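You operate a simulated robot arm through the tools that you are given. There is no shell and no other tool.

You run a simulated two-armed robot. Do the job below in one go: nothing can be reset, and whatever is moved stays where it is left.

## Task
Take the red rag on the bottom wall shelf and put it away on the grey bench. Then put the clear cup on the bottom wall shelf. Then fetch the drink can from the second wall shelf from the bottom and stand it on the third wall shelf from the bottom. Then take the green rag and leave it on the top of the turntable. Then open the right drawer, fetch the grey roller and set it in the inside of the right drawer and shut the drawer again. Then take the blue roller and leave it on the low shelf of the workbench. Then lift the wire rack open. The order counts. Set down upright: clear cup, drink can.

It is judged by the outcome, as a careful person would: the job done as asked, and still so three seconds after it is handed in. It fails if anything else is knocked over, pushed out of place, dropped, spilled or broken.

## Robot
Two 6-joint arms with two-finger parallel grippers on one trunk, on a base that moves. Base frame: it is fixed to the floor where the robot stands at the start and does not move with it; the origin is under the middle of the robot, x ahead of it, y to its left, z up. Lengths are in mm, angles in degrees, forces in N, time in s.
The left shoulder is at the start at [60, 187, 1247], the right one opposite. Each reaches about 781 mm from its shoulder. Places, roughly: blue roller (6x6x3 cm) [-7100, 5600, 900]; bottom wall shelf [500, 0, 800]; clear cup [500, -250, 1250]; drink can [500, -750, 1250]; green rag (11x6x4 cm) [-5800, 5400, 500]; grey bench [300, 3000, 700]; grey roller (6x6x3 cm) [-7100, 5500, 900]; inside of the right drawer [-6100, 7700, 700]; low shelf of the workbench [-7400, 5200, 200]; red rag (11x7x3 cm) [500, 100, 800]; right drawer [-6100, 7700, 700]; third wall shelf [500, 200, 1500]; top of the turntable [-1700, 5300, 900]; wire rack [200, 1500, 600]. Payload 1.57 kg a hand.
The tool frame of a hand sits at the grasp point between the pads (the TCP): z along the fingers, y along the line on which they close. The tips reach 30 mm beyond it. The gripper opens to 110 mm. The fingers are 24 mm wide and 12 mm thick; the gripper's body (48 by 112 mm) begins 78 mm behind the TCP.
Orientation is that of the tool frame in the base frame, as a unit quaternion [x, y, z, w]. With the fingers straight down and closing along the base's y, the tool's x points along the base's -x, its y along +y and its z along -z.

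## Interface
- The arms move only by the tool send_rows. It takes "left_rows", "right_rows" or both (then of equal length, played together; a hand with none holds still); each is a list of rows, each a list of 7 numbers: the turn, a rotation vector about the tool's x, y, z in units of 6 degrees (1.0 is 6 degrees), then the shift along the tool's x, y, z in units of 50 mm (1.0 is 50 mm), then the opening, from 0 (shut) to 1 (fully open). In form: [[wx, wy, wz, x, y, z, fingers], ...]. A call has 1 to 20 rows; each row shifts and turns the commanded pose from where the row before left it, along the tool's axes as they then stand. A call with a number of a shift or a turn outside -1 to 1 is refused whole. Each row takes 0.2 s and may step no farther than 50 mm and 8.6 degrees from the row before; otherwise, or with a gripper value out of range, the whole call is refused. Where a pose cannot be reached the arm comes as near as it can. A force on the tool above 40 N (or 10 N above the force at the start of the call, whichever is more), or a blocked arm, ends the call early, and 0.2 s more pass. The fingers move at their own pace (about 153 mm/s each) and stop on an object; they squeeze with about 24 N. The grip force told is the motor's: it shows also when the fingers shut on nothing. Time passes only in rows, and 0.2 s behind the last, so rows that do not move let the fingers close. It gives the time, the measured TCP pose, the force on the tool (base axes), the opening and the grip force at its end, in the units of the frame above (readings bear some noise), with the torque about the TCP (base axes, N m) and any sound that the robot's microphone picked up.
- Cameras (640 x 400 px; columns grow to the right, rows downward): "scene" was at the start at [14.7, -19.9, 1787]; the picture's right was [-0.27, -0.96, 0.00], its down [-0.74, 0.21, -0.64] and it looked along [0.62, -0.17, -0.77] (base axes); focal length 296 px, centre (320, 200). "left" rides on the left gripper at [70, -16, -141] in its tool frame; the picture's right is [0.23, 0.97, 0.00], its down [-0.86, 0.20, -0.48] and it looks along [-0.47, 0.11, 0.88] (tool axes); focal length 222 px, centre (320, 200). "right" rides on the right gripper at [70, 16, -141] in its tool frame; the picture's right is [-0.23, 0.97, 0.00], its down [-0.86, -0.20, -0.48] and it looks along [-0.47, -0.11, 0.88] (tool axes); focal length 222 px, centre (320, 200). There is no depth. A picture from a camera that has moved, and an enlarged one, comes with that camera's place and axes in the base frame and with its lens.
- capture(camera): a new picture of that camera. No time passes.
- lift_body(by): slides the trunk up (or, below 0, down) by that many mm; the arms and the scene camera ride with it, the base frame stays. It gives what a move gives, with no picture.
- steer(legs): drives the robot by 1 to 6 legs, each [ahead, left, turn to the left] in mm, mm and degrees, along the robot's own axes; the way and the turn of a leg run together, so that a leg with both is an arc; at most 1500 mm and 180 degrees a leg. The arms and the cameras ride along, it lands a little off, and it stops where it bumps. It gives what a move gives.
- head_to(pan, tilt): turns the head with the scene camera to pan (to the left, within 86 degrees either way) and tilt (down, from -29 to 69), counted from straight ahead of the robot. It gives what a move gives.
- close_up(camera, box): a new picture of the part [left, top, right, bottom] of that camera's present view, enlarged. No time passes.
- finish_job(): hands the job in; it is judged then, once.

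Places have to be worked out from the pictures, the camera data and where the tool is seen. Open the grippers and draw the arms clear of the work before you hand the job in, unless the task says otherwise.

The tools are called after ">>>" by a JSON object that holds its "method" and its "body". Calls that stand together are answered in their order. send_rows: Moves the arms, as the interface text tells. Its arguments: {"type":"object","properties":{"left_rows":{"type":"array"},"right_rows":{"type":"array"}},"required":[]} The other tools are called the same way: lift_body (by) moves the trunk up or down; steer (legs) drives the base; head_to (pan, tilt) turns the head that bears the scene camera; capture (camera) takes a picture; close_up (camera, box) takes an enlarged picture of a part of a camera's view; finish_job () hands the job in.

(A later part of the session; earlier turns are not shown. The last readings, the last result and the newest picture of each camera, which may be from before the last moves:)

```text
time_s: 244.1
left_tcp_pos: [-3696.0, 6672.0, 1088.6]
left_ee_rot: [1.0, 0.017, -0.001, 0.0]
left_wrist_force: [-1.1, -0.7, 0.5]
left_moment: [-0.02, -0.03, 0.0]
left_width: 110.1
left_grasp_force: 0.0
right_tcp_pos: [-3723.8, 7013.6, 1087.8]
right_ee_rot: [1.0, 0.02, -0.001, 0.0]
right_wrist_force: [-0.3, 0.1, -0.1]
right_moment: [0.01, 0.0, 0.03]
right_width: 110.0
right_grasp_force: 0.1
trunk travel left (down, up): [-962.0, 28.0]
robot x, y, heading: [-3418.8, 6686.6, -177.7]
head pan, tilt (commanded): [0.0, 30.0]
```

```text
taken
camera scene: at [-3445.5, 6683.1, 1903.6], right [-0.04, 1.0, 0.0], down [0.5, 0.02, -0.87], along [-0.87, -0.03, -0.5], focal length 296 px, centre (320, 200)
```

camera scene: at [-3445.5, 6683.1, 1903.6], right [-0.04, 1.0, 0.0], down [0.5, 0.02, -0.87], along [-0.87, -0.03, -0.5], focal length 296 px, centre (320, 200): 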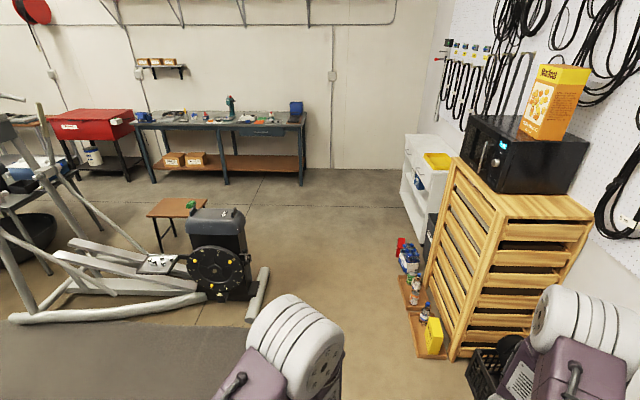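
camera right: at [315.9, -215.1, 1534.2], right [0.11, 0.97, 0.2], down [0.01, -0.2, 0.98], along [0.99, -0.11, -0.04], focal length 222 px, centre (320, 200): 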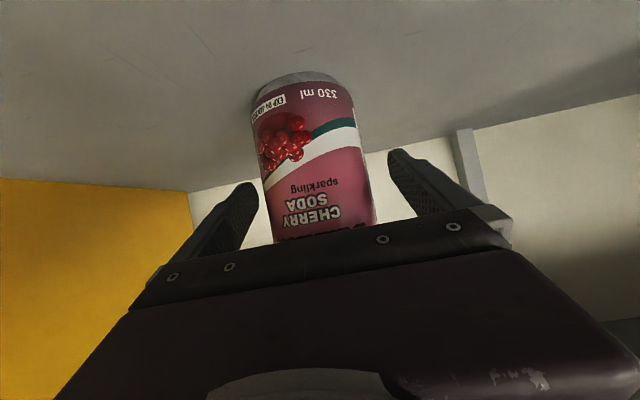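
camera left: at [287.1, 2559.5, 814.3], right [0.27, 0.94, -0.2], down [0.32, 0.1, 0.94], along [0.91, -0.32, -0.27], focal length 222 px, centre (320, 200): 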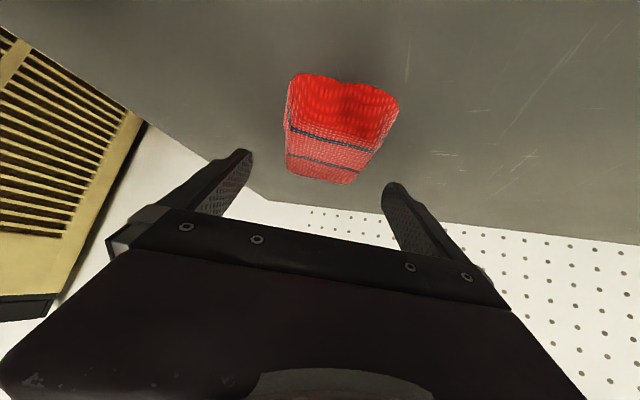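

The lane (y≈6150–7300) is clear. I correct the heading and drive west to x≈−5950.

>>> {"method": "steer", "body": {"legs": [[0, 0, -2.3], [1300, 0, 0], [1230, 0, 0]]}}

>>> {"method": "capture", "body": {"camera": "scene"}}

>>> {"method": "head_to", "body": {"pan": 60, "tilt": 40}}

>>> {"method": "capture", "body": {"camera": "scene"}}

>>> {"method": "head_to", "body": {"pan": -70, "tilt": 40}}

>>> {"method": "capture", "body": {"camera": "scene"}}

```text
time_s: 256.9
left_tcp_pos: [-6243.0, 6663.3, 1089.6]
left_ee_rot: [1.0, -0.006, 0.001, 0.0]
left_wrist_force: [0.0, 0.5, 0.7]
left_moment: [0.0, -0.01, 0.01]
left_width: 109.9
left_grasp_force: 0.1
right_tcp_pos: [-6253.8, 7004.0, 1088.6]
right_ee_rot: [1.0, -0.005, 0.001, -0.001]
right_wrist_force: [0.0, 0.5, -0.3]
right_moment: [0.02, 0.02, -0.01]
right_width: 109.8
right_grasp_force: 0.0
trunk travel left (down, up): [-962.0, 28.0]
robot x, y, heading: [-5963.1, 6661.7, 179.2]
head pan, tilt (commanded): [0.0, 30.0]
```

```text
taken
camera scene: at [-5991.5, 6661.0, 1903.6], right [0.01, 1.0, 0.0], down [0.5, 0.0, -0.87], along [-0.87, 0.01, -0.5], focal length 296 px, centre (320, 200)
```

scene: 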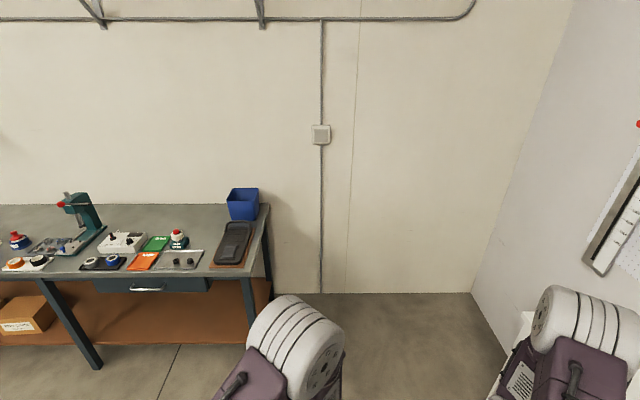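

```text
time_s: 258.2
left_tcp_pos: [-6243.5, 6661.7, 1088.8]
left_ee_rot: [1.0, -0.006, 0.001, 0.0]
left_wrist_force: [-0.1, -0.4, 0.1]
left_moment: [0.0, -0.05, -0.02]
left_width: 109.9
left_grasp_force: 0.1
right_tcp_pos: [-6255.0, 7004.5, 1088.1]
right_ee_rot: [1.0, -0.005, 0.0, -0.001]
right_wrist_force: [-0.7, -0.8, 0.3]
right_moment: [0.0, -0.01, -0.02]
right_width: 109.9
right_grasp_force: 0.1
trunk travel left (down, up): [-962.0, 28.0]
robot x, y, heading: [-5961.9, 6660.1, 179.6]
head pan, tilt (commanded): [60.0, 40.0]
```

```text
taken
camera scene: at [-5945.4, 6587.0, 1888.3], right [-0.86, 0.51, 0.0], down [0.33, 0.55, -0.77], along [-0.39, -0.66, -0.64], focal length 296 px, centre (320, 200)
```

scene: 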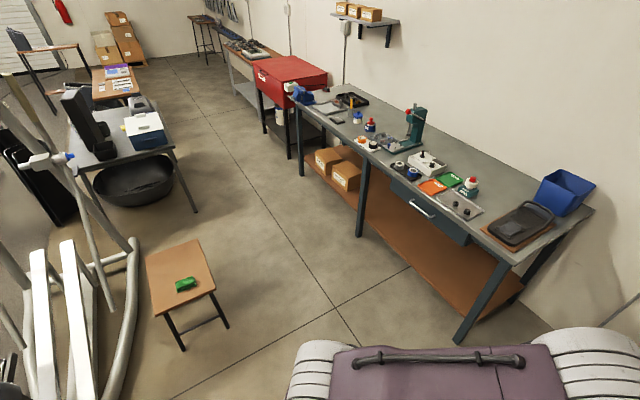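

```text
time_s: 260.3
left_tcp_pos: [-6243.5, 6663.0, 1088.3]
left_ee_rot: [1.0, -0.005, 0.001, 0.0]
left_wrist_force: [-0.4, 0.8, -1.1]
left_moment: [0.0, -0.03, 0.01]
left_width: 110.0
left_grasp_force: 0.0
right_tcp_pos: [-6254.5, 7004.2, 1087.5]
right_ee_rot: [1.0, -0.006, -0.001, -0.001]
right_wrist_force: [0.3, -0.2, 0.3]
right_moment: [0.01, -0.01, -0.03]
right_width: 110.0
right_grasp_force: 0.1
trunk travel left (down, up): [-962.0, 28.0]
robot x, y, heading: [-5963.1, 6656.6, 179.3]
head pan, tilt (commanded): [-70.0, 40.0]
```

```text
taken
camera scene: at [-5930.7, 6740.3, 1888.2], right [0.94, 0.33, 0.0], down [0.21, -0.61, -0.77], along [-0.26, 0.72, -0.64], focal length 296 px, centre (320, 200)
```

scene: 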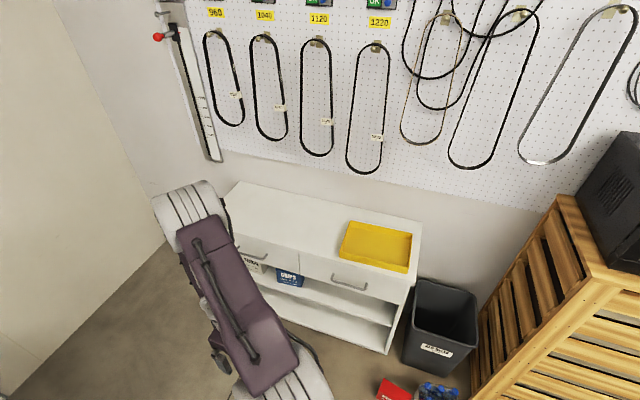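

I turn left to face south toward the stool and drive to y≈5800, staying clear of the stool's legs.

>>> {"method": "steer", "body": {"legs": [[0, 0, 90.5], [840, 0, 0]]}}

>>> {"method": "head_to", "body": {"pan": 0, "tilt": 60}}

>>> {"method": "capture", "body": {"camera": "scene"}}

>>> {"method": "capture", "body": {"camera": "left"}}

```text
time_s: 268.6
left_tcp_pos: [-5983.3, 5536.6, 1088.4]
left_ee_rot: [0.713, 0.701, -0.001, 0.0]
left_wrist_force: [0.3, -0.6, 0.5]
left_moment: [-0.02, 0.03, 0.0]
left_width: 109.8
left_grasp_force: 0.0
right_tcp_pos: [-6326.5, 5527.4, 1087.9]
right_ee_rot: [0.713, 0.701, 0.0, 0.0]
right_wrist_force: [-0.5, -0.1, -0.8]
right_moment: [-0.04, 0.02, 0.02]
right_width: 109.9
right_grasp_force: 0.0
trunk travel left (down, up): [-962.0, 28.0]
robot x, y, heading: [-5984.6, 5817.5, -90.7]
head pan, tilt (commanded): [-70.0, 40.0]
```

```text
time_s: 270.0
left_tcp_pos: [-5984.3, 5535.7, 1089.3]
left_ee_rot: [0.714, 0.7, 0.0, 0.001]
left_wrist_force: [-0.3, -0.3, 0.6]
left_moment: [0.0, 0.0, 0.01]
left_width: 110.2
left_grasp_force: 0.2
right_tcp_pos: [-6325.7, 5526.7, 1087.2]
right_ee_rot: [0.713, 0.701, -0.001, -0.002]
right_wrist_force: [-0.2, 0.1, -0.3]
right_moment: [-0.03, -0.04, -0.01]
right_width: 109.9
right_grasp_force: 0.0
trunk travel left (down, up): [-962.0, 28.0]
robot x, y, heading: [-5976.8, 5811.1, -90.5]
head pan, tilt (commanded): [0.0, 60.0]
```

```text
taken
camera scene: at [-5979.7, 5810.1, 1861.5], right [-1.0, 0.02, 0.0], down [0.01, 0.87, -0.5], along [-0.01, -0.5, -0.87], focal length 296 px, centre (320, 200)
```

scene: 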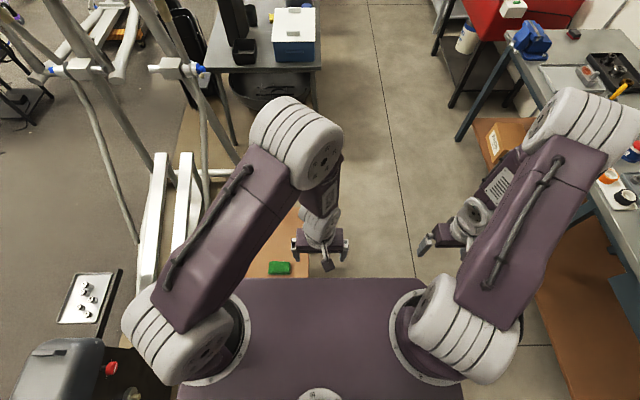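

```text
taken
camera left: at [-5999.3, 5603.0, 1230.0], right [0.98, 0.21, 0.0], down [0.18, -0.86, 0.48], along [0.1, -0.47, -0.88], focal length 222 px, centre (320, 200)
```

left: 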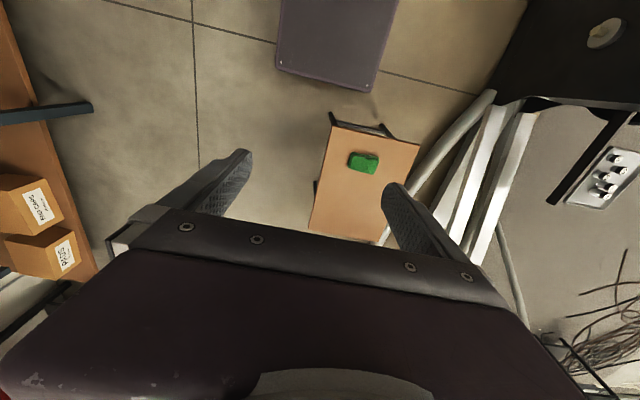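

The green rag's center is ≈[-5802, 5388], long axis along x. I move the left hand over it, roll it −90° so the fingers close along y.

>>> {"method": "send_rows", "body": {"left_rows": [[0, 0, 0, -0.592, 0.736, 0, 1], [0, 0, 0, -0.592, 0.736, 0, 1], [0, 0, 0, -0.592, 0.736, 0, 1], [0, 0, 0, -0.592, 0.736, 0, 1], [0, 0, 0, -0.592, 0.736, 0, 1], [0, 0, -1, 0, 0, 0, 1], [0, 0, -1, 0, 0, 0, 1], [0, 0, -1, 0, 0, 0, 1], [0, 0, -1, 0, 0, 0, 1], [0, 0, -1, 0, 0, 0, 1], [0, 0, -1, 0, 0, 0, 1], [0, 0, -1, 0, 0, 0, 1], [0, 0, -1, 0, 0, 0, 1], [0, 0, -1, 0, 0, 0, 1], [0, 0, -1, 0, 0, 0, 1], [0, 0, -1, 0, 0, 0, 1], [0, 0, -1, 0, 0, 0, 1], [0, 0, -1, 0, 0, 0, 1], [0, 0, -1, 0, 0, 0, 1], [0, 0, -1, 0, 0, 0, 1]]}}

>>> {"method": "lift_body", "body": {"by": -400}}

>>> {"method": "capture", "body": {"camera": "left"}}

>>> {"method": "capture", "body": {"camera": "scene"}}

```text
time_s: 274.2
left_tcp_pos: [-5802.6, 5384.7, 1088.5]
left_ee_rot: [0.008, 1.0, 0.0, -0.002]
left_wrist_force: [0.6, 0.1, 0.0]
left_moment: [0.02, -0.03, 0.01]
left_width: 110.2
left_grasp_force: 0.0
right_tcp_pos: [-6325.6, 5526.1, 1087.3]
right_ee_rot: [0.712, 0.702, -0.001, -0.001]
right_wrist_force: [-0.5, -0.9, 0.3]
right_moment: [-0.01, 0.01, -0.01]
right_width: 109.9
right_grasp_force: 0.1
trunk travel left (down, up): [-962.0, 28.0]
robot x, y, heading: [-5977.7, 5816.9, -90.9]
head pan, tilt (commanded): [0.0, 60.0]
```

```text
time_s: 278.1
left_tcp_pos: [-5801.1, 5383.9, 689.2]
left_ee_rot: [0.009, 1.0, -0.001, -0.001]
left_wrist_force: [0.4, 0.1, 0.1]
left_moment: [-0.03, -0.02, 0.02]
left_width: 110.3
left_grasp_force: 0.1
right_tcp_pos: [-6326.0, 5527.6, 688.4]
right_ee_rot: [0.713, 0.701, -0.001, 0.0]
right_wrist_force: [-0.4, -0.5, -0.2]
right_moment: [0.0, 0.0, 0.0]
right_width: 110.1
right_grasp_force: 0.2
trunk travel left (down, up): [-562.0, 428.0]
robot x, y, heading: [-5977.7, 5819.0, -90.9]
head pan, tilt (commanded): [0.0, 60.0]
```

```text
taken
camera left: at [-5872.3, 5366.8, 830.3], right [-0.21, 0.98, 0.0], down [0.86, 0.18, 0.48], along [0.47, 0.1, -0.88], focal length 222 px, centre (320, 200)
```

left: 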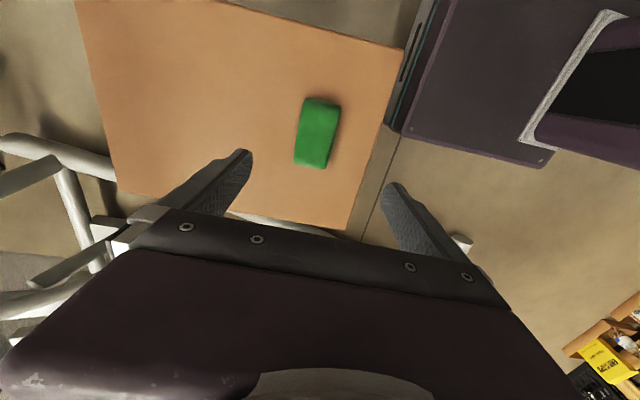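

```text
taken
camera scene: at [-5979.5, 5810.3, 1461.5], right [-1.0, 0.01, 0.0], down [0.01, 0.87, -0.5], along [-0.01, -0.5, -0.87], focal length 296 px, centre (320, 200)
```

scene: 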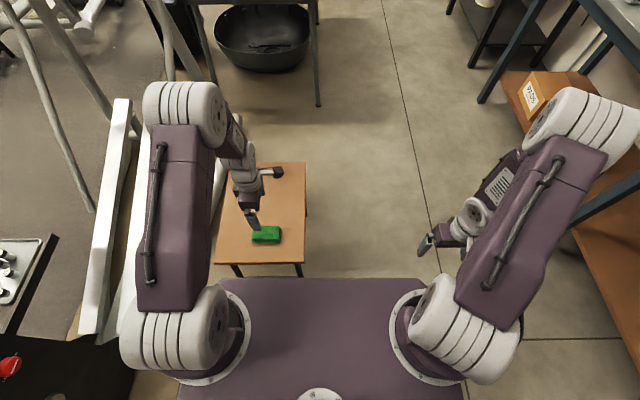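

Rag center ≈[-5807,5377]. I adjust 7 mm, lower most of the way, then check.

>>> {"method": "send_rows", "body": {"left_rows": [[0, 0, 0, 0.12, -0.14, 0, 1]]}}

>>> {"method": "lift_body", "body": {"by": -135}}

>>> {"method": "capture", "body": {"camera": "left"}}

```text
time_s: 278.4
left_tcp_pos: [-5808.6, 5377.9, 689.3]
left_ee_rot: [0.008, 1.0, 0.0, 0.0]
left_wrist_force: [0.2, -0.3, 0.5]
left_moment: [-0.01, 0.03, 0.01]
left_width: 109.8
left_grasp_force: 0.0
right_tcp_pos: [-6325.6, 5527.0, 687.7]
right_ee_rot: [0.713, 0.701, -0.001, 0.0]
right_wrist_force: [0.8, 0.4, -0.8]
right_moment: [0.0, -0.02, 0.02]
right_width: 110.2
right_grasp_force: 0.0
trunk travel left (down, up): [-562.0, 428.0]
robot x, y, heading: [-5981.7, 5815.7, -90.7]
head pan, tilt (commanded): [0.0, 60.0]
```

```text
time_s: 280.1
left_tcp_pos: [-5808.8, 5377.5, 553.4]
left_ee_rot: [0.009, 1.0, 0.0, 0.0]
left_wrist_force: [0.7, -0.6, -0.3]
left_moment: [0.01, 0.0, 0.0]
left_width: 110.0
left_grasp_force: 0.0
right_tcp_pos: [-6325.9, 5527.2, 551.9]
right_ee_rot: [0.713, 0.701, -0.001, -0.001]
right_wrist_force: [-0.1, -0.1, 0.1]
right_moment: [0.01, -0.02, 0.0]
right_width: 110.0
right_grasp_force: 0.1
trunk travel left (down, up): [-427.0, 563.0]
robot x, y, heading: [-5979.8, 5813.9, -90.8]
head pan, tilt (commanded): [0.0, 60.0]
```

```text
taken
camera left: at [-5879.0, 5360.0, 695.7], right [-0.21, 0.98, 0.0], down [0.86, 0.18, 0.48], along [0.47, 0.1, -0.88], focal length 222 px, centre (320, 200)
```

left: 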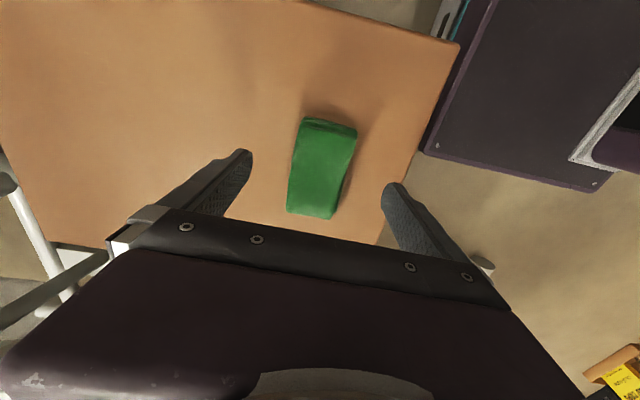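

Rag is centered between the fingers. I lower in steps watching the force.

>>> {"method": "lift_body", "body": {"by": -30}}

>>> {"method": "lift_body", "body": {"by": -10}}

>>> {"method": "capture", "body": {"camera": "left"}}

```text
time_s: 280.8
left_tcp_pos: [-5808.3, 5377.3, 524.6]
left_ee_rot: [0.009, 1.0, 0.001, 0.0]
left_wrist_force: [0.2, -0.4, -0.3]
left_moment: [0.02, 0.02, 0.0]
left_width: 110.1
left_grasp_force: 0.1
right_tcp_pos: [-6325.1, 5527.0, 522.4]
right_ee_rot: [0.713, 0.701, -0.001, -0.001]
right_wrist_force: [0.6, 1.1, -1.2]
right_moment: [-0.03, 0.01, -0.01]
right_width: 110.0
right_grasp_force: 0.0
trunk travel left (down, up): [-397.0, 593.0]
robot x, y, heading: [-5978.6, 5812.8, -90.5]
head pan, tilt (commanded): [0.0, 60.0]
```

```text
time_s: 281.4
left_tcp_pos: [-5808.5, 5378.0, 514.5]
left_ee_rot: [0.009, 1.0, 0.0, 0.0]
left_wrist_force: [0.8, 0.6, -0.3]
left_moment: [-0.01, 0.03, 0.0]
left_width: 110.2
left_grasp_force: 0.0
right_tcp_pos: [-6325.5, 5527.1, 512.7]
right_ee_rot: [0.713, 0.701, -0.001, -0.001]
right_wrist_force: [0.3, -0.1, -0.3]
right_moment: [-0.02, -0.01, 0.01]
right_width: 110.2
right_grasp_force: 0.1
trunk travel left (down, up): [-387.0, 603.0]
robot x, y, heading: [-5977.1, 5814.8, -90.6]
head pan, tilt (commanded): [0.0, 60.0]
```

```text
taken
camera left: at [-5879.0, 5360.1, 655.6], right [-0.21, 0.98, 0.0], down [0.86, 0.18, 0.48], along [0.47, 0.1, -0.88], focal length 222 px, centre (320, 200)
```

left: 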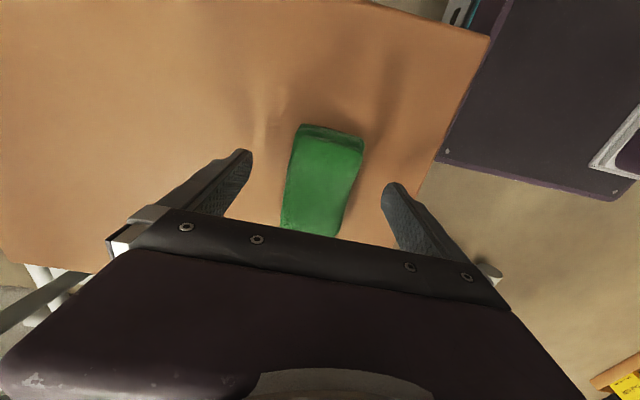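

No contact yet; continue lowering.

>>> {"method": "lift_body", "body": {"by": -10}}

>>> {"method": "lift_body", "body": {"by": -6}}

>>> {"method": "capture", "body": {"camera": "left"}}

```text
time_s: 282.0
left_tcp_pos: [-5809.1, 5376.8, 504.8]
left_ee_rot: [0.009, 1.0, 0.0, 0.0]
left_wrist_force: [-0.2, 0.1, 1.1]
left_moment: [-0.03, 0.01, -0.02]
left_width: 109.8
left_grasp_force: 0.1
right_tcp_pos: [-6326.0, 5525.8, 503.1]
right_ee_rot: [0.713, 0.701, 0.0, 0.0]
right_wrist_force: [-0.6, 0.2, -0.4]
right_moment: [-0.03, -0.05, 0.01]
right_width: 110.1
right_grasp_force: 0.1
trunk travel left (down, up): [-377.0, 613.0]
robot x, y, heading: [-5976.5, 5814.4, -90.7]
head pan, tilt (commanded): [0.0, 60.0]
```

```text
time_s: 282.5
left_tcp_pos: [-5808.5, 5377.5, 498.3]
left_ee_rot: [0.009, 1.0, -0.001, 0.0]
left_wrist_force: [0.6, -0.7, 0.1]
left_moment: [0.0, 0.0, 0.0]
left_width: 110.0
left_grasp_force: 0.1
right_tcp_pos: [-6324.3, 5526.0, 496.7]
right_ee_rot: [0.713, 0.701, 0.0, 0.0]
right_wrist_force: [0.2, 0.6, -0.3]
right_moment: [0.0, -0.02, -0.01]
right_width: 110.0
right_grasp_force: 0.1
trunk travel left (down, up): [-371.0, 619.0]
robot x, y, heading: [-5978.1, 5817.5, -90.6]
head pan, tilt (commanded): [0.0, 60.0]
```

```text
taken
camera left: at [-5879.0, 5360.0, 639.6], right [-0.21, 0.98, 0.0], down [0.86, 0.18, 0.48], along [0.47, 0.1, -0.88], focal length 222 px, centre (320, 200)
```

left: 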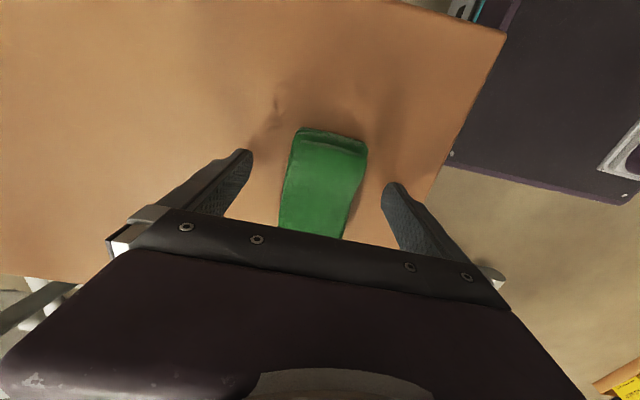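

Still free; a few more millimetres.

>>> {"method": "lift_body", "body": {"by": -6}}

>>> {"method": "lift_body", "body": {"by": -4}}

```text
time_s: 283.1
left_tcp_pos: [-5810.0, 5378.0, 492.0]
left_ee_rot: [0.009, 1.0, 0.001, 0.0]
left_wrist_force: [-0.2, 0.4, 0.1]
left_moment: [-0.02, -0.01, 0.01]
left_width: 110.0
left_grasp_force: 0.1
right_tcp_pos: [-6325.4, 5526.9, 490.1]
right_ee_rot: [0.713, 0.701, -0.001, 0.0]
right_wrist_force: [0.5, 0.2, -0.4]
right_moment: [-0.01, -0.01, 0.02]
right_width: 110.5
right_grasp_force: 0.1
trunk travel left (down, up): [-365.0, 625.0]
robot x, y, heading: [-5980.1, 5819.9, -90.8]
head pan, tilt (commanded): [0.0, 60.0]
```

```text
time_s: 283.6
left_tcp_pos: [-5808.5, 5378.3, 489.2]
left_ee_rot: [0.009, 1.0, -0.003, 0.0]
left_wrist_force: [2.9, -0.5, 24.2]
left_moment: [1.44, -0.02, -0.16]
left_width: 110.5
left_grasp_force: 0.1
right_tcp_pos: [-6326.1, 5527.4, 487.9]
right_ee_rot: [0.713, 0.701, -0.002, 0.0]
right_wrist_force: [-0.4, -0.6, -0.2]
right_moment: [0.01, 0.02, 0.03]
right_width: 110.0
right_grasp_force: 0.0
trunk travel left (down, up): [-361.0, 629.0]
robot x, y, heading: [-5977.6, 5816.3, -91.1]
head pan, tilt (commanded): [0.0, 60.0]
```

Contact with the stool (24 N). I raise 4 mm and close on the rag.

>>> {"method": "lift_body", "body": {"by": 4}}

>>> {"method": "send_rows", "body": {"left_rows": [[0, 0, 0, 0, 0, 0, 0.6], [0, 0, 0, 0, 0, 0, 0.3], [0, 0, 0, 0, 0, 0, 0], [0, 0, 0, 0, 0, 0, 0], [0, 0, 0, 0, 0, 0, 0]]}}

>>> {"method": "lift_body", "body": {"by": 60}}

>>> {"method": "capture", "body": {"camera": "left"}}

```text
time_s: 284.1
left_tcp_pos: [-5810.0, 5377.4, 491.8]
left_ee_rot: [0.009, 1.0, 0.001, 0.0]
left_wrist_force: [0.1, -0.8, -1.0]
left_moment: [0.01, 0.03, 0.0]
left_width: 109.9
left_grasp_force: 0.0
right_tcp_pos: [-6325.6, 5526.4, 490.4]
right_ee_rot: [0.713, 0.701, -0.001, -0.001]
right_wrist_force: [1.1, 0.4, -0.7]
right_moment: [0.01, 0.01, 0.02]
right_width: 110.1
right_grasp_force: 0.1
trunk travel left (down, up): [-365.0, 625.0]
robot x, y, heading: [-5980.4, 5813.1, -90.7]
head pan, tilt (commanded): [0.0, 60.0]
```

```text
time_s: 285.4
left_tcp_pos: [-5807.6, 5377.2, 492.0]
left_ee_rot: [0.009, 1.0, 0.001, 0.0]
left_wrist_force: [0.7, 0.4, -0.3]
left_moment: [-0.01, -0.03, 0.02]
left_width: 57.2
left_grasp_force: 24.3
right_tcp_pos: [-6325.9, 5526.7, 490.6]
right_ee_rot: [0.713, 0.701, -0.001, 0.0]
right_wrist_force: [0.0, 0.0, 0.7]
right_moment: [0.0, 0.01, 0.01]
right_width: 110.1
right_grasp_force: 0.0
trunk travel left (down, up): [-365.0, 625.0]
robot x, y, heading: [-5981.4, 5817.3, -90.5]
head pan, tilt (commanded): [0.0, 60.0]
```

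```text
time_s: 286.4
left_tcp_pos: [-5807.5, 5376.8, 552.4]
left_ee_rot: [0.009, 1.0, 0.001, 0.0]
left_wrist_force: [-0.1, 1.0, -0.8]
left_moment: [-0.01, 0.03, 0.04]
left_width: 57.0
left_grasp_force: 23.9
right_tcp_pos: [-6325.5, 5526.9, 549.1]
right_ee_rot: [0.712, 0.702, -0.001, -0.001]
right_wrist_force: [-0.1, -0.2, -0.7]
right_moment: [0.0, -0.01, 0.02]
right_width: 110.1
right_grasp_force: 0.0
trunk travel left (down, up): [-425.0, 565.0]
robot x, y, heading: [-5980.8, 5817.4, -90.8]
head pan, tilt (commanded): [0.0, 60.0]
```

```text
taken
camera left: at [-5879.0, 5359.8, 693.4], right [-0.21, 0.98, 0.0], down [0.86, 0.18, 0.48], along [0.47, 0.1, -0.88], focal length 222 px, centre (320, 200)
```

left: 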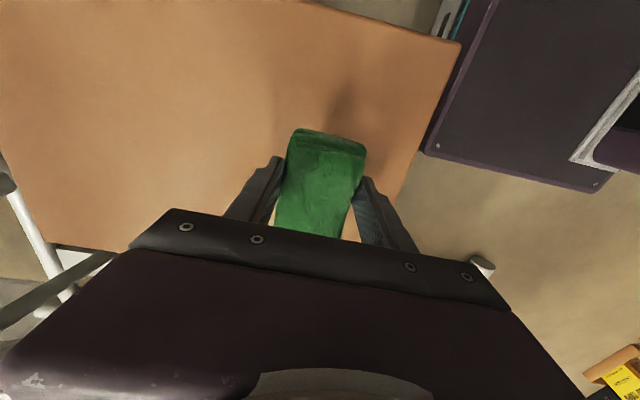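

The green rag is held. I raise the trunk, roll the hand back and retract it for the trip to the turntable.

>>> {"method": "lift_body", "body": {"by": 500}}

>>> {"method": "send_rows", "body": {"left_rows": [[0, 0, 1, 0, 0, 0, 0], [0, 0, 1, 0, 0, 0, 0], [0, 0, 1, 0, 0, 0, 0], [0, 0, 1, 0, 0, 0, 0], [0, 0, 1, 0, 0, 0, 0], [0, 0, 1, 0, 0, 0, 0], [0, 0, 1, 0, 0, 0, 0], [0, 0, 1, 0, 0, 0, 0], [0, 0, 1, 0, 0, 0, 0], [0, 0, 1, 0, 0, 0, 0], [0, 0, 1, 0, 0, 0, 0], [0, 0, 1, 0, 0, 0, 0], [0, 0, 1, 0, 0, 0, 0], [0, 0, 1, 0, 0, 0, 0], [0, 0, 1, 0, 0, 0, 0], [0, 0, 0, 0.7, 0, 0, 0], [0, 0, 0, 0.7, 0, 0, 0], [0, 0, 0, 0.7, 0, 0, 0]]}}

>>> {"method": "capture", "body": {"camera": "left"}}

```text
refused: 500 is not a number from -400 to 400
```

```text
time_s: 290.1
left_tcp_pos: [-5804.5, 5483.2, 552.1]
left_ee_rot: [0.713, 0.701, 0.0, 0.0]
left_wrist_force: [0.4, -0.5, -0.9]
left_moment: [-0.02, 0.0, -0.01]
left_width: 57.0
left_grasp_force: 24.5
right_tcp_pos: [-6326.1, 5527.1, 550.4]
right_ee_rot: [0.713, 0.701, -0.001, -0.001]
right_wrist_force: [1.0, 0.4, -0.6]
right_moment: [0.01, 0.02, 0.0]
right_width: 110.2
right_grasp_force: 0.1
trunk travel left (down, up): [-425.0, 565.0]
robot x, y, heading: [-5977.6, 5811.1, -90.9]
head pan, tilt (commanded): [0.0, 60.0]
```

```text
taken
camera left: at [-5820.7, 5550.7, 692.7], right [0.98, 0.21, 0.0], down [0.18, -0.86, 0.48], along [0.1, -0.47, -0.88], focal length 222 px, centre (320, 200)
```

left: 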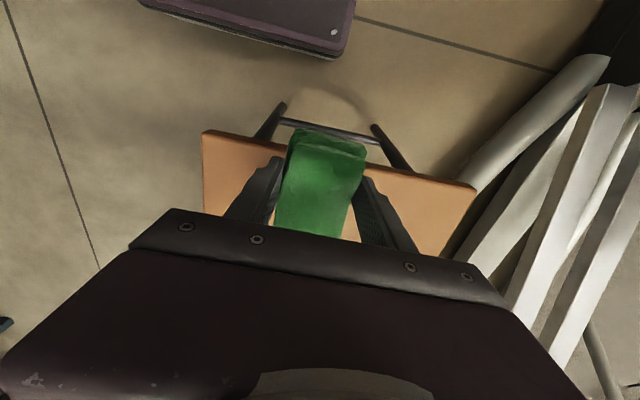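

Lift is limited to 400 per call. I raise in two calls, then back up north to y≈6690.

>>> {"method": "lift_body", "body": {"by": 400}}

>>> {"method": "lift_body", "body": {"by": 90}}

>>> {"method": "steer", "body": {"legs": [[-870, 0, 0.8]]}}

>>> {"method": "steer", "body": {"legs": [[0, 1450, 0], [0, 1450, 0]]}}

```text
time_s: 294.0
left_tcp_pos: [-5805.2, 5483.9, 950.5]
left_ee_rot: [0.712, 0.702, 0.0, 0.0]
left_wrist_force: [0.0, -0.2, -0.7]
left_moment: [0.01, -0.01, 0.02]
left_width: 57.3
left_grasp_force: 24.4
right_tcp_pos: [-6325.0, 5527.0, 950.4]
right_ee_rot: [0.712, 0.702, 0.0, -0.001]
right_wrist_force: [0.1, -0.3, 0.0]
right_moment: [-0.01, 0.0, -0.02]
right_width: 109.8
right_grasp_force: 0.1
trunk travel left (down, up): [-825.0, 165.0]
robot x, y, heading: [-5979.3, 5815.9, -90.7]
head pan, tilt (commanded): [0.0, 60.0]
```

```text
time_s: 295.2
left_tcp_pos: [-5805.0, 5482.3, 1041.0]
left_ee_rot: [0.714, 0.7, 0.0, 0.001]
left_wrist_force: [0.8, -0.7, -0.5]
left_moment: [0.0, 0.01, 0.02]
left_width: 57.1
left_grasp_force: 23.9
right_tcp_pos: [-6326.6, 5527.5, 1040.4]
right_ee_rot: [0.713, 0.701, -0.001, -0.001]
right_wrist_force: [0.3, -0.7, 0.1]
right_moment: [0.0, 0.01, 0.02]
right_width: 109.8
right_grasp_force: 0.0
trunk travel left (down, up): [-915.0, 75.0]
robot x, y, heading: [-5977.8, 5813.6, -90.8]
head pan, tilt (commanded): [0.0, 60.0]
```

```text
time_s: 299.7
left_tcp_pos: [-5792.6, 6333.2, 1041.4]
left_ee_rot: [0.711, 0.703, 0.001, 0.0]
left_wrist_force: [-0.5, 0.8, -0.7]
left_moment: [-0.02, 0.02, -0.01]
left_width: 57.0
left_grasp_force: 23.8
right_tcp_pos: [-6313.6, 6372.7, 1039.9]
right_ee_rot: [0.71, 0.704, 0.001, -0.001]
right_wrist_force: [0.1, 1.0, -0.6]
right_moment: [0.0, -0.01, 0.02]
right_width: 109.7
right_grasp_force: 0.1
trunk travel left (down, up): [-915.0, 75.0]
robot x, y, heading: [-5968.4, 6667.1, -90.8]
head pan, tilt (commanded): [0.0, 60.0]
```

```text
time_s: 313.7
left_tcp_pos: [-2903.0, 6273.8, 1040.5]
left_ee_rot: [0.718, 0.696, -0.001, 0.0]
left_wrist_force: [0.3, 0.1, -0.6]
left_moment: [0.04, -0.03, -0.01]
left_width: 57.3
left_grasp_force: 23.8
right_tcp_pos: [-3421.9, 6325.7, 1039.7]
right_ee_rot: [0.717, 0.697, -0.001, 0.0]
right_wrist_force: [0.2, 0.7, 0.2]
right_moment: [0.02, 0.01, 0.01]
right_width: 110.1
right_grasp_force: 0.0
trunk travel left (down, up): [-915.0, 75.0]
robot x, y, heading: [-3070.0, 6613.2, -91.7]
head pan, tilt (commanded): [0.0, 60.0]
```

I look south before going down the gap between the black cart and the booth.

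>>> {"method": "steer", "body": {"legs": [[0, 40, 1.7], [1450, 0, 0]]}}

>>> {"method": "head_to", "body": {"pan": 0, "tilt": 35}}

>>> {"method": "capture", "body": {"camera": "scene"}}

```text
time_s: 321.4
left_tcp_pos: [-2853.5, 4839.6, 1042.2]
left_ee_rot: [0.708, 0.706, 0.0, -0.001]
left_wrist_force: [0.1, -0.6, -0.2]
left_moment: [0.01, 0.04, 0.02]
left_width: 56.9
left_grasp_force: 23.9
right_tcp_pos: [-3374.6, 4876.4, 1042.0]
right_ee_rot: [0.708, 0.706, 0.0, 0.0]
right_wrist_force: [0.8, 0.2, -0.1]
right_moment: [-0.03, 0.0, -0.01]
right_width: 110.0
right_grasp_force: 0.1
trunk travel left (down, up): [-915.0, 75.0]
robot x, y, heading: [-3036.5, 5169.3, -89.8]
head pan, tilt (commanded): [0.0, 60.0]
```

```text
time_s: 322.3
left_tcp_pos: [-2854.8, 4839.3, 1040.9]
left_ee_rot: [0.709, 0.706, 0.001, 0.001]
left_wrist_force: [1.0, 0.0, -1.0]
left_moment: [0.03, 0.0, 0.02]
left_width: 57.1
left_grasp_force: 24.5
right_tcp_pos: [-3373.7, 4875.5, 1040.7]
right_ee_rot: [0.708, 0.706, -0.001, 0.0]
right_wrist_force: [0.2, -0.9, 0.9]
right_moment: [-0.04, -0.05, -0.02]
right_width: 110.0
right_grasp_force: 0.0
trunk travel left (down, up): [-915.0, 75.0]
robot x, y, heading: [-3033.7, 5166.4, -89.8]
head pan, tilt (commanded): [0.0, 35.0]
```

```text
taken
camera scene: at [-3032.1, 5142.3, 1848.7], right [-1.0, 0.0, 0.0], down [0.0, 0.57, -0.82], along [0.0, -0.82, -0.57], focal length 296 px, centre (320, 200)
```

scene: 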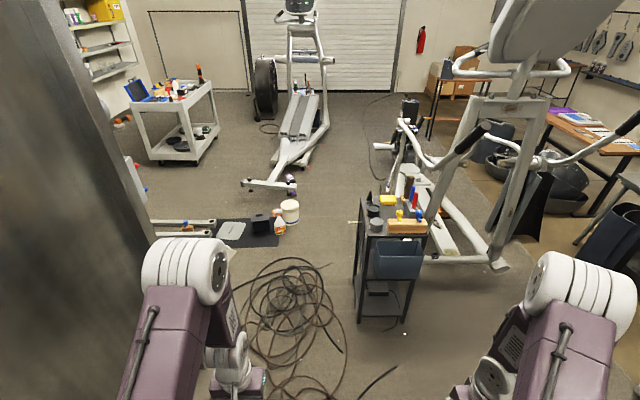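

The gap is as expected. I go ahead to y≈3545, then strafe east to x≈−1540.

>>> {"method": "steer", "body": {"legs": [[1200, 0, 0], [420, 0, 0]]}}

>>> {"method": "steer", "body": {"legs": [[0, 1480, 0]]}}

>>> {"method": "steer", "body": {"legs": [[0, 0, 90], [0, 0, 90]]}}

>>> {"method": "head_to", "body": {"pan": 0, "tilt": 30}}

>>> {"method": "capture", "body": {"camera": "scene"}}

```text
time_s: 330.6
left_tcp_pos: [-2823.7, 3213.1, 1041.2]
left_ee_rot: [0.7, 0.715, 0.0, 0.001]
left_wrist_force: [0.4, 0.1, -0.3]
left_moment: [0.05, 0.0, 0.0]
left_width: 57.2
left_grasp_force: 24.1
right_tcp_pos: [-3345.1, 3237.5, 1040.6]
right_ee_rot: [0.7, 0.714, -0.001, 0.0]
right_wrist_force: [-0.9, 0.7, -1.4]
right_moment: [-0.03, 0.01, -0.03]
right_width: 110.0
right_grasp_force: 0.0
trunk travel left (down, up): [-915.0, 75.0]
robot x, y, heading: [-3006.8, 3540.3, -88.6]
head pan, tilt (commanded): [0.0, 35.0]
```

```text
time_s: 338.0
left_tcp_pos: [-1339.5, 3225.9, 1040.8]
left_ee_rot: [0.707, 0.707, 0.0, 0.0]
left_wrist_force: [-0.3, -1.2, -0.5]
left_moment: [0.02, -0.03, 0.03]
left_width: 56.9
left_grasp_force: 24.5
right_tcp_pos: [-1860.0, 3260.3, 1039.9]
right_ee_rot: [0.707, 0.707, 0.0, 0.0]
right_wrist_force: [0.2, 1.3, 1.1]
right_moment: [0.03, 0.0, -0.01]
right_width: 109.9
right_grasp_force: 0.1
trunk travel left (down, up): [-915.0, 75.0]
robot x, y, heading: [-1518.1, 3556.1, -89.7]
head pan, tilt (commanded): [0.0, 35.0]
```

```text
time_s: 346.1
left_tcp_pos: [-1701.0, 3885.3, 1040.9]
left_ee_rot: [0.71, -0.704, 0.0, -0.001]
left_wrist_force: [0.0, -0.1, -0.6]
left_moment: [-0.04, 0.02, 0.0]
left_width: 57.3
left_grasp_force: 24.1
right_tcp_pos: [-1180.1, 3854.2, 1039.5]
right_ee_rot: [0.711, -0.703, 0.001, 0.0]
right_wrist_force: [0.5, -0.1, -0.1]
right_moment: [0.02, 0.0, -0.04]
right_width: 110.0
right_grasp_force: 0.1
trunk travel left (down, up): [-915.0, 75.0]
robot x, y, heading: [-1516.1, 3554.6, 90.5]
head pan, tilt (commanded): [0.0, 35.0]
```

```text
time_s: 346.7
left_tcp_pos: [-1701.0, 3886.0, 1040.4]
left_ee_rot: [0.71, -0.704, 0.0, 0.001]
left_wrist_force: [0.1, 0.1, -0.1]
left_moment: [-0.04, 0.0, 0.01]
left_width: 56.9
left_grasp_force: 24.6
right_tcp_pos: [-1179.6, 3855.0, 1039.9]
right_ee_rot: [0.711, -0.703, 0.001, 0.0]
right_wrist_force: [-0.3, 0.7, -0.5]
right_moment: [-0.01, 0.02, 0.01]
right_width: 109.8
right_grasp_force: 0.0
trunk travel left (down, up): [-915.0, 75.0]
robot x, y, heading: [-1521.8, 3557.4, 90.5]
head pan, tilt (commanded): [0.0, 30.0]
```

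```text
taken
camera scene: at [-1518.2, 3587.6, 1856.6], right [1.0, 0.01, 0.0], down [0.01, -0.5, -0.87], along [-0.01, 0.87, -0.5], focal length 296 px, centre (320, 200)
```

scene: 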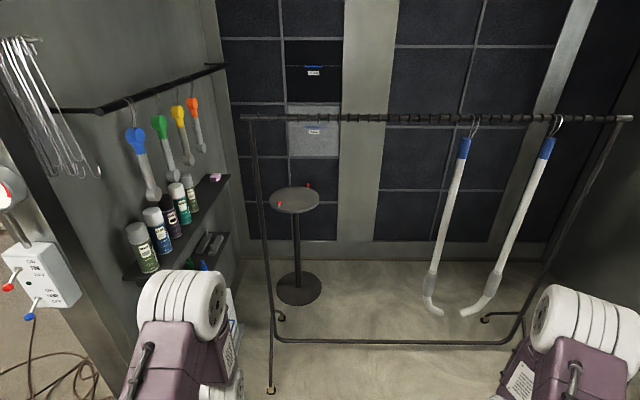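

I have a clear view of the turntable behind the rack's low bar. I set the left arm to an extended, 30°-tilted pose here in free space, so I can reach through the rack.

>>> {"method": "send_rows", "body": {"left_rows": [[0, -0.5, -0.15, -0.72, 0.162, -0.194, 0], [0, -0.5, -0.15, -0.729, 0.162, -0.156, 0], [-0.02, -0.5, -0.15, -0.736, 0.162, -0.118, 0], [-0.03, -0.5, -0.15, -0.741, 0.162, -0.079, 0], [-0.03, -0.5, -0.15, -0.744, 0.162, -0.04, 0], [-0.04, -0.5, -0.145, -0.746, 0.162, -0.001, 0], [-0.05, -0.5, -0.14, -0.745, 0.162, 0.038, 0], [-0.05, -0.5, -0.14, -0.742, 0.162, 0.077, 0], [-0.06, -0.5, -0.14, -0.737, 0.162, 0.116, 0], [-0.07, -0.5, -0.13, -0.73, 0.162, 0.154, 0]]}}

>>> {"method": "capture", "body": {"camera": "scene"}}

>>> {"method": "capture", "body": {"camera": "left"}}

```text
time_s: 348.9
left_tcp_pos: [-1812.0, 4237.0, 1136.8]
left_ee_rot: [0.738, -0.623, -0.197, -0.167]
left_wrist_force: [0.1, -0.2, -0.3]
left_moment: [-0.03, -0.02, 0.02]
left_width: 57.0
left_grasp_force: 23.7
right_tcp_pos: [-1179.8, 3855.3, 1040.7]
right_ee_rot: [0.71, -0.704, 0.001, 0.0]
right_wrist_force: [0.2, -0.9, 0.4]
right_moment: [-0.01, -0.01, -0.01]
right_width: 110.2
right_grasp_force: 0.0
trunk travel left (down, up): [-915.0, 75.0]
robot x, y, heading: [-1517.4, 3555.2, 90.5]
head pan, tilt (commanded): [0.0, 30.0]
```

```text
taken
camera scene: at [-1519.1, 3589.0, 1856.6], right [1.0, 0.01, 0.0], down [0.01, -0.5, -0.87], along [-0.01, 0.87, -0.5], focal length 296 px, centre (320, 200)
```

scene: 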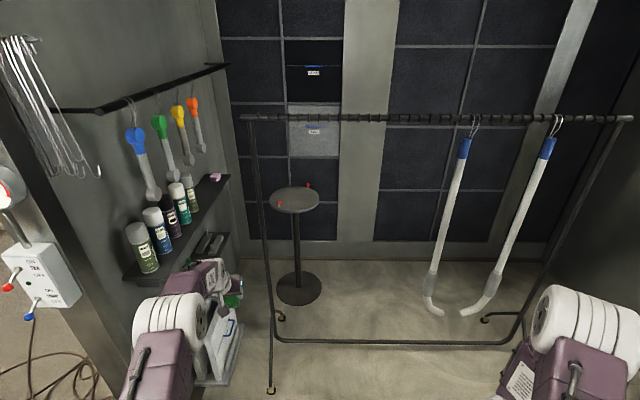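

```text
taken
camera left: at [-1775.2, 4108.6, 1224.4], right [-0.93, -0.35, -0.12], down [-0.28, 0.46, 0.84], along [-0.24, 0.81, -0.53], focal length 222 px, centre (320, 200)
```

left: 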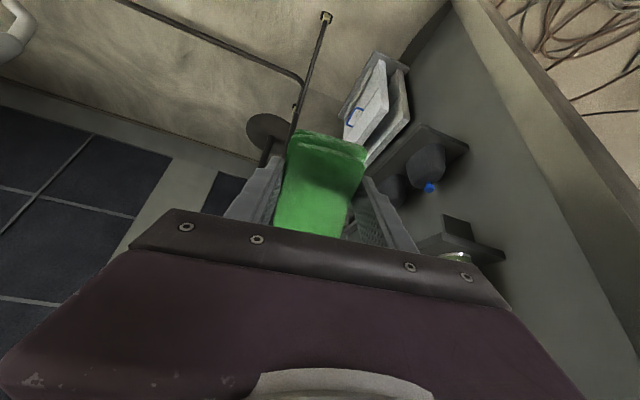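

The left arm pose works. I tuck the right arm inward and fine-tune the left, so both pass clear of the rack's post and hoses.

>>> {"method": "send_rows", "body": {"left_rows": [[-0.29, 0, -0.505, -0.46, 0.42, 0.27, 0], [0, 0, 0, 0, 0, 0, 0], [0, 0, 0, 0, 0, 0, 0]], "right_rows": [[0, 0, 0, 0, 0.98, 0, 1], [0, 0, 0, 0, 0.98, 0, 1], [0, 0, 0, 0, 0.98, 0, 1]]}}

>>> {"method": "steer", "body": {"legs": [[0, -160, -0.5]]}}

>>> {"method": "lift_body", "body": {"by": -130}}

>>> {"method": "capture", "body": {"camera": "scene"}}

```text
time_s: 349.7
left_tcp_pos: [-1836.9, 4258.9, 1136.7]
left_ee_rot: [0.756, -0.601, -0.201, -0.163]
left_wrist_force: [0.4, -0.4, 0.5]
left_moment: [-0.02, 0.0, -0.01]
left_width: 57.2
left_grasp_force: 23.9
right_tcp_pos: [-1329.1, 3851.7, 1041.9]
right_ee_rot: [0.71, -0.704, 0.001, -0.002]
right_wrist_force: [-0.3, -0.3, -0.3]
right_moment: [-0.03, 0.0, -0.01]
right_width: 110.1
right_grasp_force: 0.1
trunk travel left (down, up): [-915.0, 75.0]
robot x, y, heading: [-1521.9, 3559.1, 90.7]
head pan, tilt (commanded): [0.0, 30.0]
```

```text
time_s: 351.1
left_tcp_pos: [-1673.6, 4263.3, 1134.6]
left_ee_rot: [0.753, -0.605, -0.199, -0.163]
left_wrist_force: [-0.2, 0.1, -0.4]
left_moment: [-0.02, -0.01, 0.0]
left_width: 57.0
left_grasp_force: 24.1
right_tcp_pos: [-1169.3, 3851.7, 1041.8]
right_ee_rot: [-0.707, 0.707, -0.003, 0.002]
right_wrist_force: [-0.4, -0.1, 0.3]
right_moment: [-0.03, -0.02, 0.01]
right_width: 109.8
right_grasp_force: 0.0
trunk travel left (down, up): [-915.0, 75.0]
robot x, y, heading: [-1355.1, 3556.8, 89.8]
head pan, tilt (commanded): [0.0, 30.0]
```

```text
time_s: 352.7
left_tcp_pos: [-1671.2, 4263.2, 1006.9]
left_ee_rot: [0.753, -0.605, -0.2, -0.164]
left_wrist_force: [-0.4, 0.2, 0.0]
left_moment: [0.0, -0.03, -0.02]
left_width: 57.0
left_grasp_force: 24.2
right_tcp_pos: [-1165.0, 3851.8, 910.6]
right_ee_rot: [0.707, -0.707, 0.0, 0.0]
right_wrist_force: [0.1, -0.6, 0.0]
right_moment: [-0.01, -0.01, 0.02]
right_width: 109.8
right_grasp_force: 0.0
trunk travel left (down, up): [-785.0, 205.0]
robot x, y, heading: [-1358.4, 3559.6, 90.2]
head pan, tilt (commanded): [0.0, 30.0]
```

```text
taken
camera scene: at [-1358.9, 3588.3, 1726.6], right [1.0, 0.0, 0.0], down [0.0, -0.5, -0.87], along [0.0, 0.87, -0.5], focal length 296 px, centre (320, 200)
```

scene: 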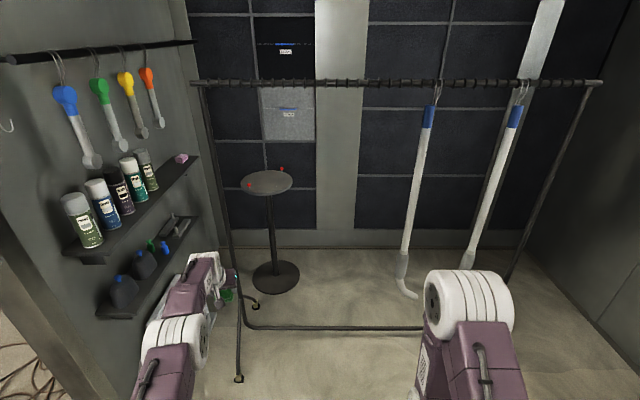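

Turntable top is at z≈850–905, center about (−1695, 5245–5340). I extend 25 mm more and advance 500 mm, then look again.

>>> {"method": "send_rows", "body": {"left_rows": [[0, 0, 0, -0.42, -0.1, 0.245, 0], [0, 0, 0, 0, 0, 0, 0]]}}

>>> {"method": "steer", "body": {"legs": [[500, 0, 0]]}}

>>> {"method": "capture", "body": {"camera": "scene"}}

>>> {"method": "capture", "body": {"camera": "left"}}

```text
time_s: 353.3
left_tcp_pos: [-1668.0, 4267.3, 1008.0]
left_ee_rot: [0.753, -0.605, -0.201, -0.163]
left_wrist_force: [-0.1, 0.8, -0.5]
left_moment: [0.0, -0.01, -0.01]
left_width: 56.9
left_grasp_force: 24.2
left hand out of reach, approached as far as the arm can: row 1
right_tcp_pos: [-1164.9, 3851.0, 911.8]
right_ee_rot: [0.707, -0.707, 0.001, 0.0]
right_wrist_force: [0.4, -0.2, 0.1]
right_moment: [0.01, -0.01, 0.01]
right_width: 109.8
right_grasp_force: 0.0
trunk travel left (down, up): [-785.0, 205.0]
robot x, y, heading: [-1360.6, 3558.4, 90.1]
head pan, tilt (commanded): [0.0, 30.0]
```

```text
time_s: 356.2
left_tcp_pos: [-1671.3, 4761.4, 1008.5]
left_ee_rot: [0.754, -0.603, -0.2, -0.164]
left_wrist_force: [0.3, 0.1, -1.0]
left_moment: [-0.01, 0.02, -0.02]
left_width: 56.8
left_grasp_force: 24.2
right_tcp_pos: [-1168.1, 4347.4, 911.9]
right_ee_rot: [0.708, -0.707, 0.0, -0.001]
right_wrist_force: [-0.6, -0.2, 0.9]
right_moment: [0.01, 0.02, 0.01]
right_width: 110.1
right_grasp_force: 0.1
trunk travel left (down, up): [-785.0, 205.0]
robot x, y, heading: [-1357.4, 4053.9, 90.3]
head pan, tilt (commanded): [0.0, 30.0]
```

```text
taken
camera scene: at [-1359.8, 4084.0, 1726.6], right [1.0, 0.0, 0.0], down [0.0, -0.5, -0.87], along [0.0, 0.87, -0.5], focal length 296 px, centre (320, 200)
```

scene: 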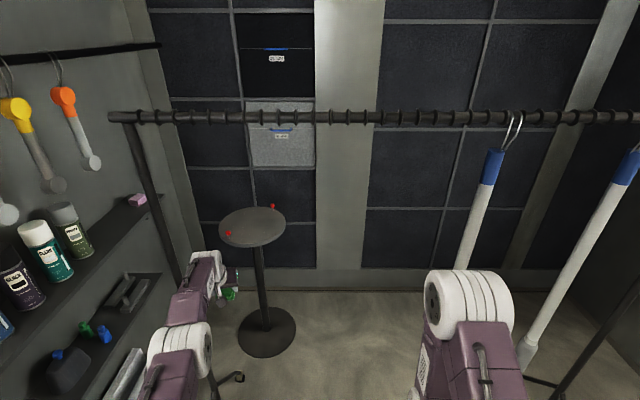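

```text
taken
camera left: at [-1626.7, 4635.5, 1096.6], right [-0.91, -0.4, -0.12], down [-0.31, 0.45, 0.84], along [-0.29, 0.8, -0.53], focal length 222 px, centre (320, 200)
```

left: 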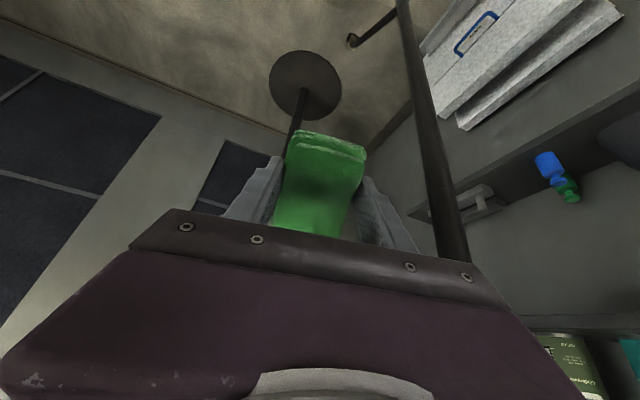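

The turntable top triangulates to z≈880, center ≈(−1701, 5285). I advance to robot y≈4500 with the rag still above the top.

>>> {"method": "steer", "body": {"legs": [[300, 0, 0]]}}

>>> {"method": "capture", "body": {"camera": "scene"}}

>>> {"method": "capture", "body": {"camera": "left"}}

>>> {"method": "head_to", "body": {"pan": 0, "tilt": 62}}

>>> {"method": "capture", "body": {"camera": "scene"}}

```text
time_s: 358.3
left_tcp_pos: [-1669.8, 5066.0, 1009.7]
left_ee_rot: [0.753, -0.605, -0.2, -0.164]
left_wrist_force: [-0.7, -0.2, -0.3]
left_moment: [-0.01, 0.01, -0.02]
left_width: 56.9
left_grasp_force: 24.1
right_tcp_pos: [-1167.3, 4652.2, 911.6]
right_ee_rot: [0.707, -0.707, 0.0, 0.0]
right_wrist_force: [0.2, 0.0, -0.3]
right_moment: [-0.03, 0.02, 0.01]
right_width: 109.9
right_grasp_force: 0.0
trunk travel left (down, up): [-785.0, 205.0]
robot x, y, heading: [-1358.2, 4360.5, 90.3]
head pan, tilt (commanded): [0.0, 30.0]
```

```text
taken
camera scene: at [-1360.3, 4388.1, 1726.6], right [1.0, 0.0, 0.0], down [0.0, -0.5, -0.87], along [0.0, 0.87, -0.5], focal length 296 px, centre (320, 200)
```

scene: 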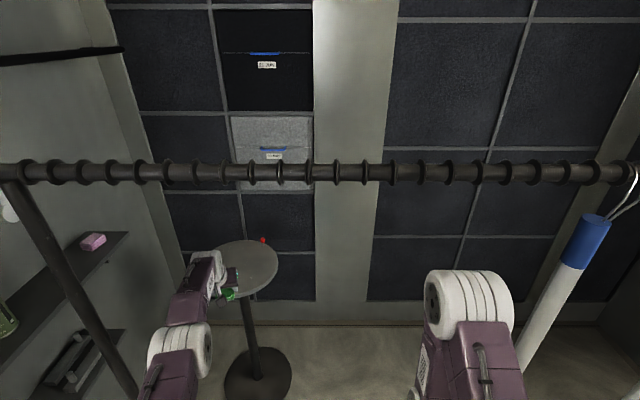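

```text
taken
camera left: at [-1626.4, 4940.2, 1096.9], right [-0.91, -0.4, -0.12], down [-0.31, 0.45, 0.84], along [-0.29, 0.8, -0.53], focal length 222 px, centre (320, 200)
```

left: 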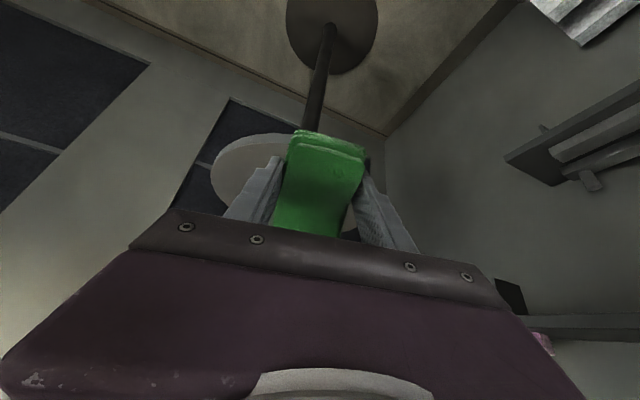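

```text
time_s: 359.3
left_tcp_pos: [-1670.7, 5068.0, 1009.2]
left_ee_rot: [0.753, -0.605, -0.2, -0.164]
left_wrist_force: [0.2, -0.7, -0.5]
left_moment: [-0.03, -0.02, -0.02]
left_width: 57.0
left_grasp_force: 24.1
right_tcp_pos: [-1167.3, 4653.5, 911.6]
right_ee_rot: [0.708, -0.707, 0.0, -0.001]
right_wrist_force: [-0.2, 0.4, -0.1]
right_moment: [0.03, 0.0, 0.03]
right_width: 110.1
right_grasp_force: 0.1
trunk travel left (down, up): [-785.0, 205.0]
robot x, y, heading: [-1361.2, 4361.9, 90.1]
head pan, tilt (commanded): [0.0, 62.0]
```

```text
taken
camera scene: at [-1360.4, 4363.3, 1682.3], right [1.0, 0.0, 0.0], down [0.0, -0.88, -0.47], along [0.0, 0.47, -0.88], focal length 296 px, centre (320, 200)
```

scene: 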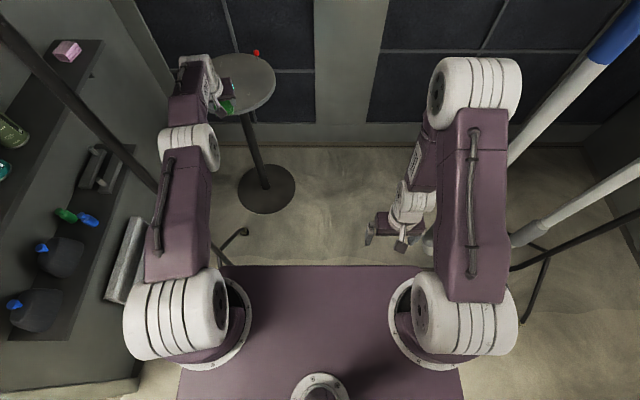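

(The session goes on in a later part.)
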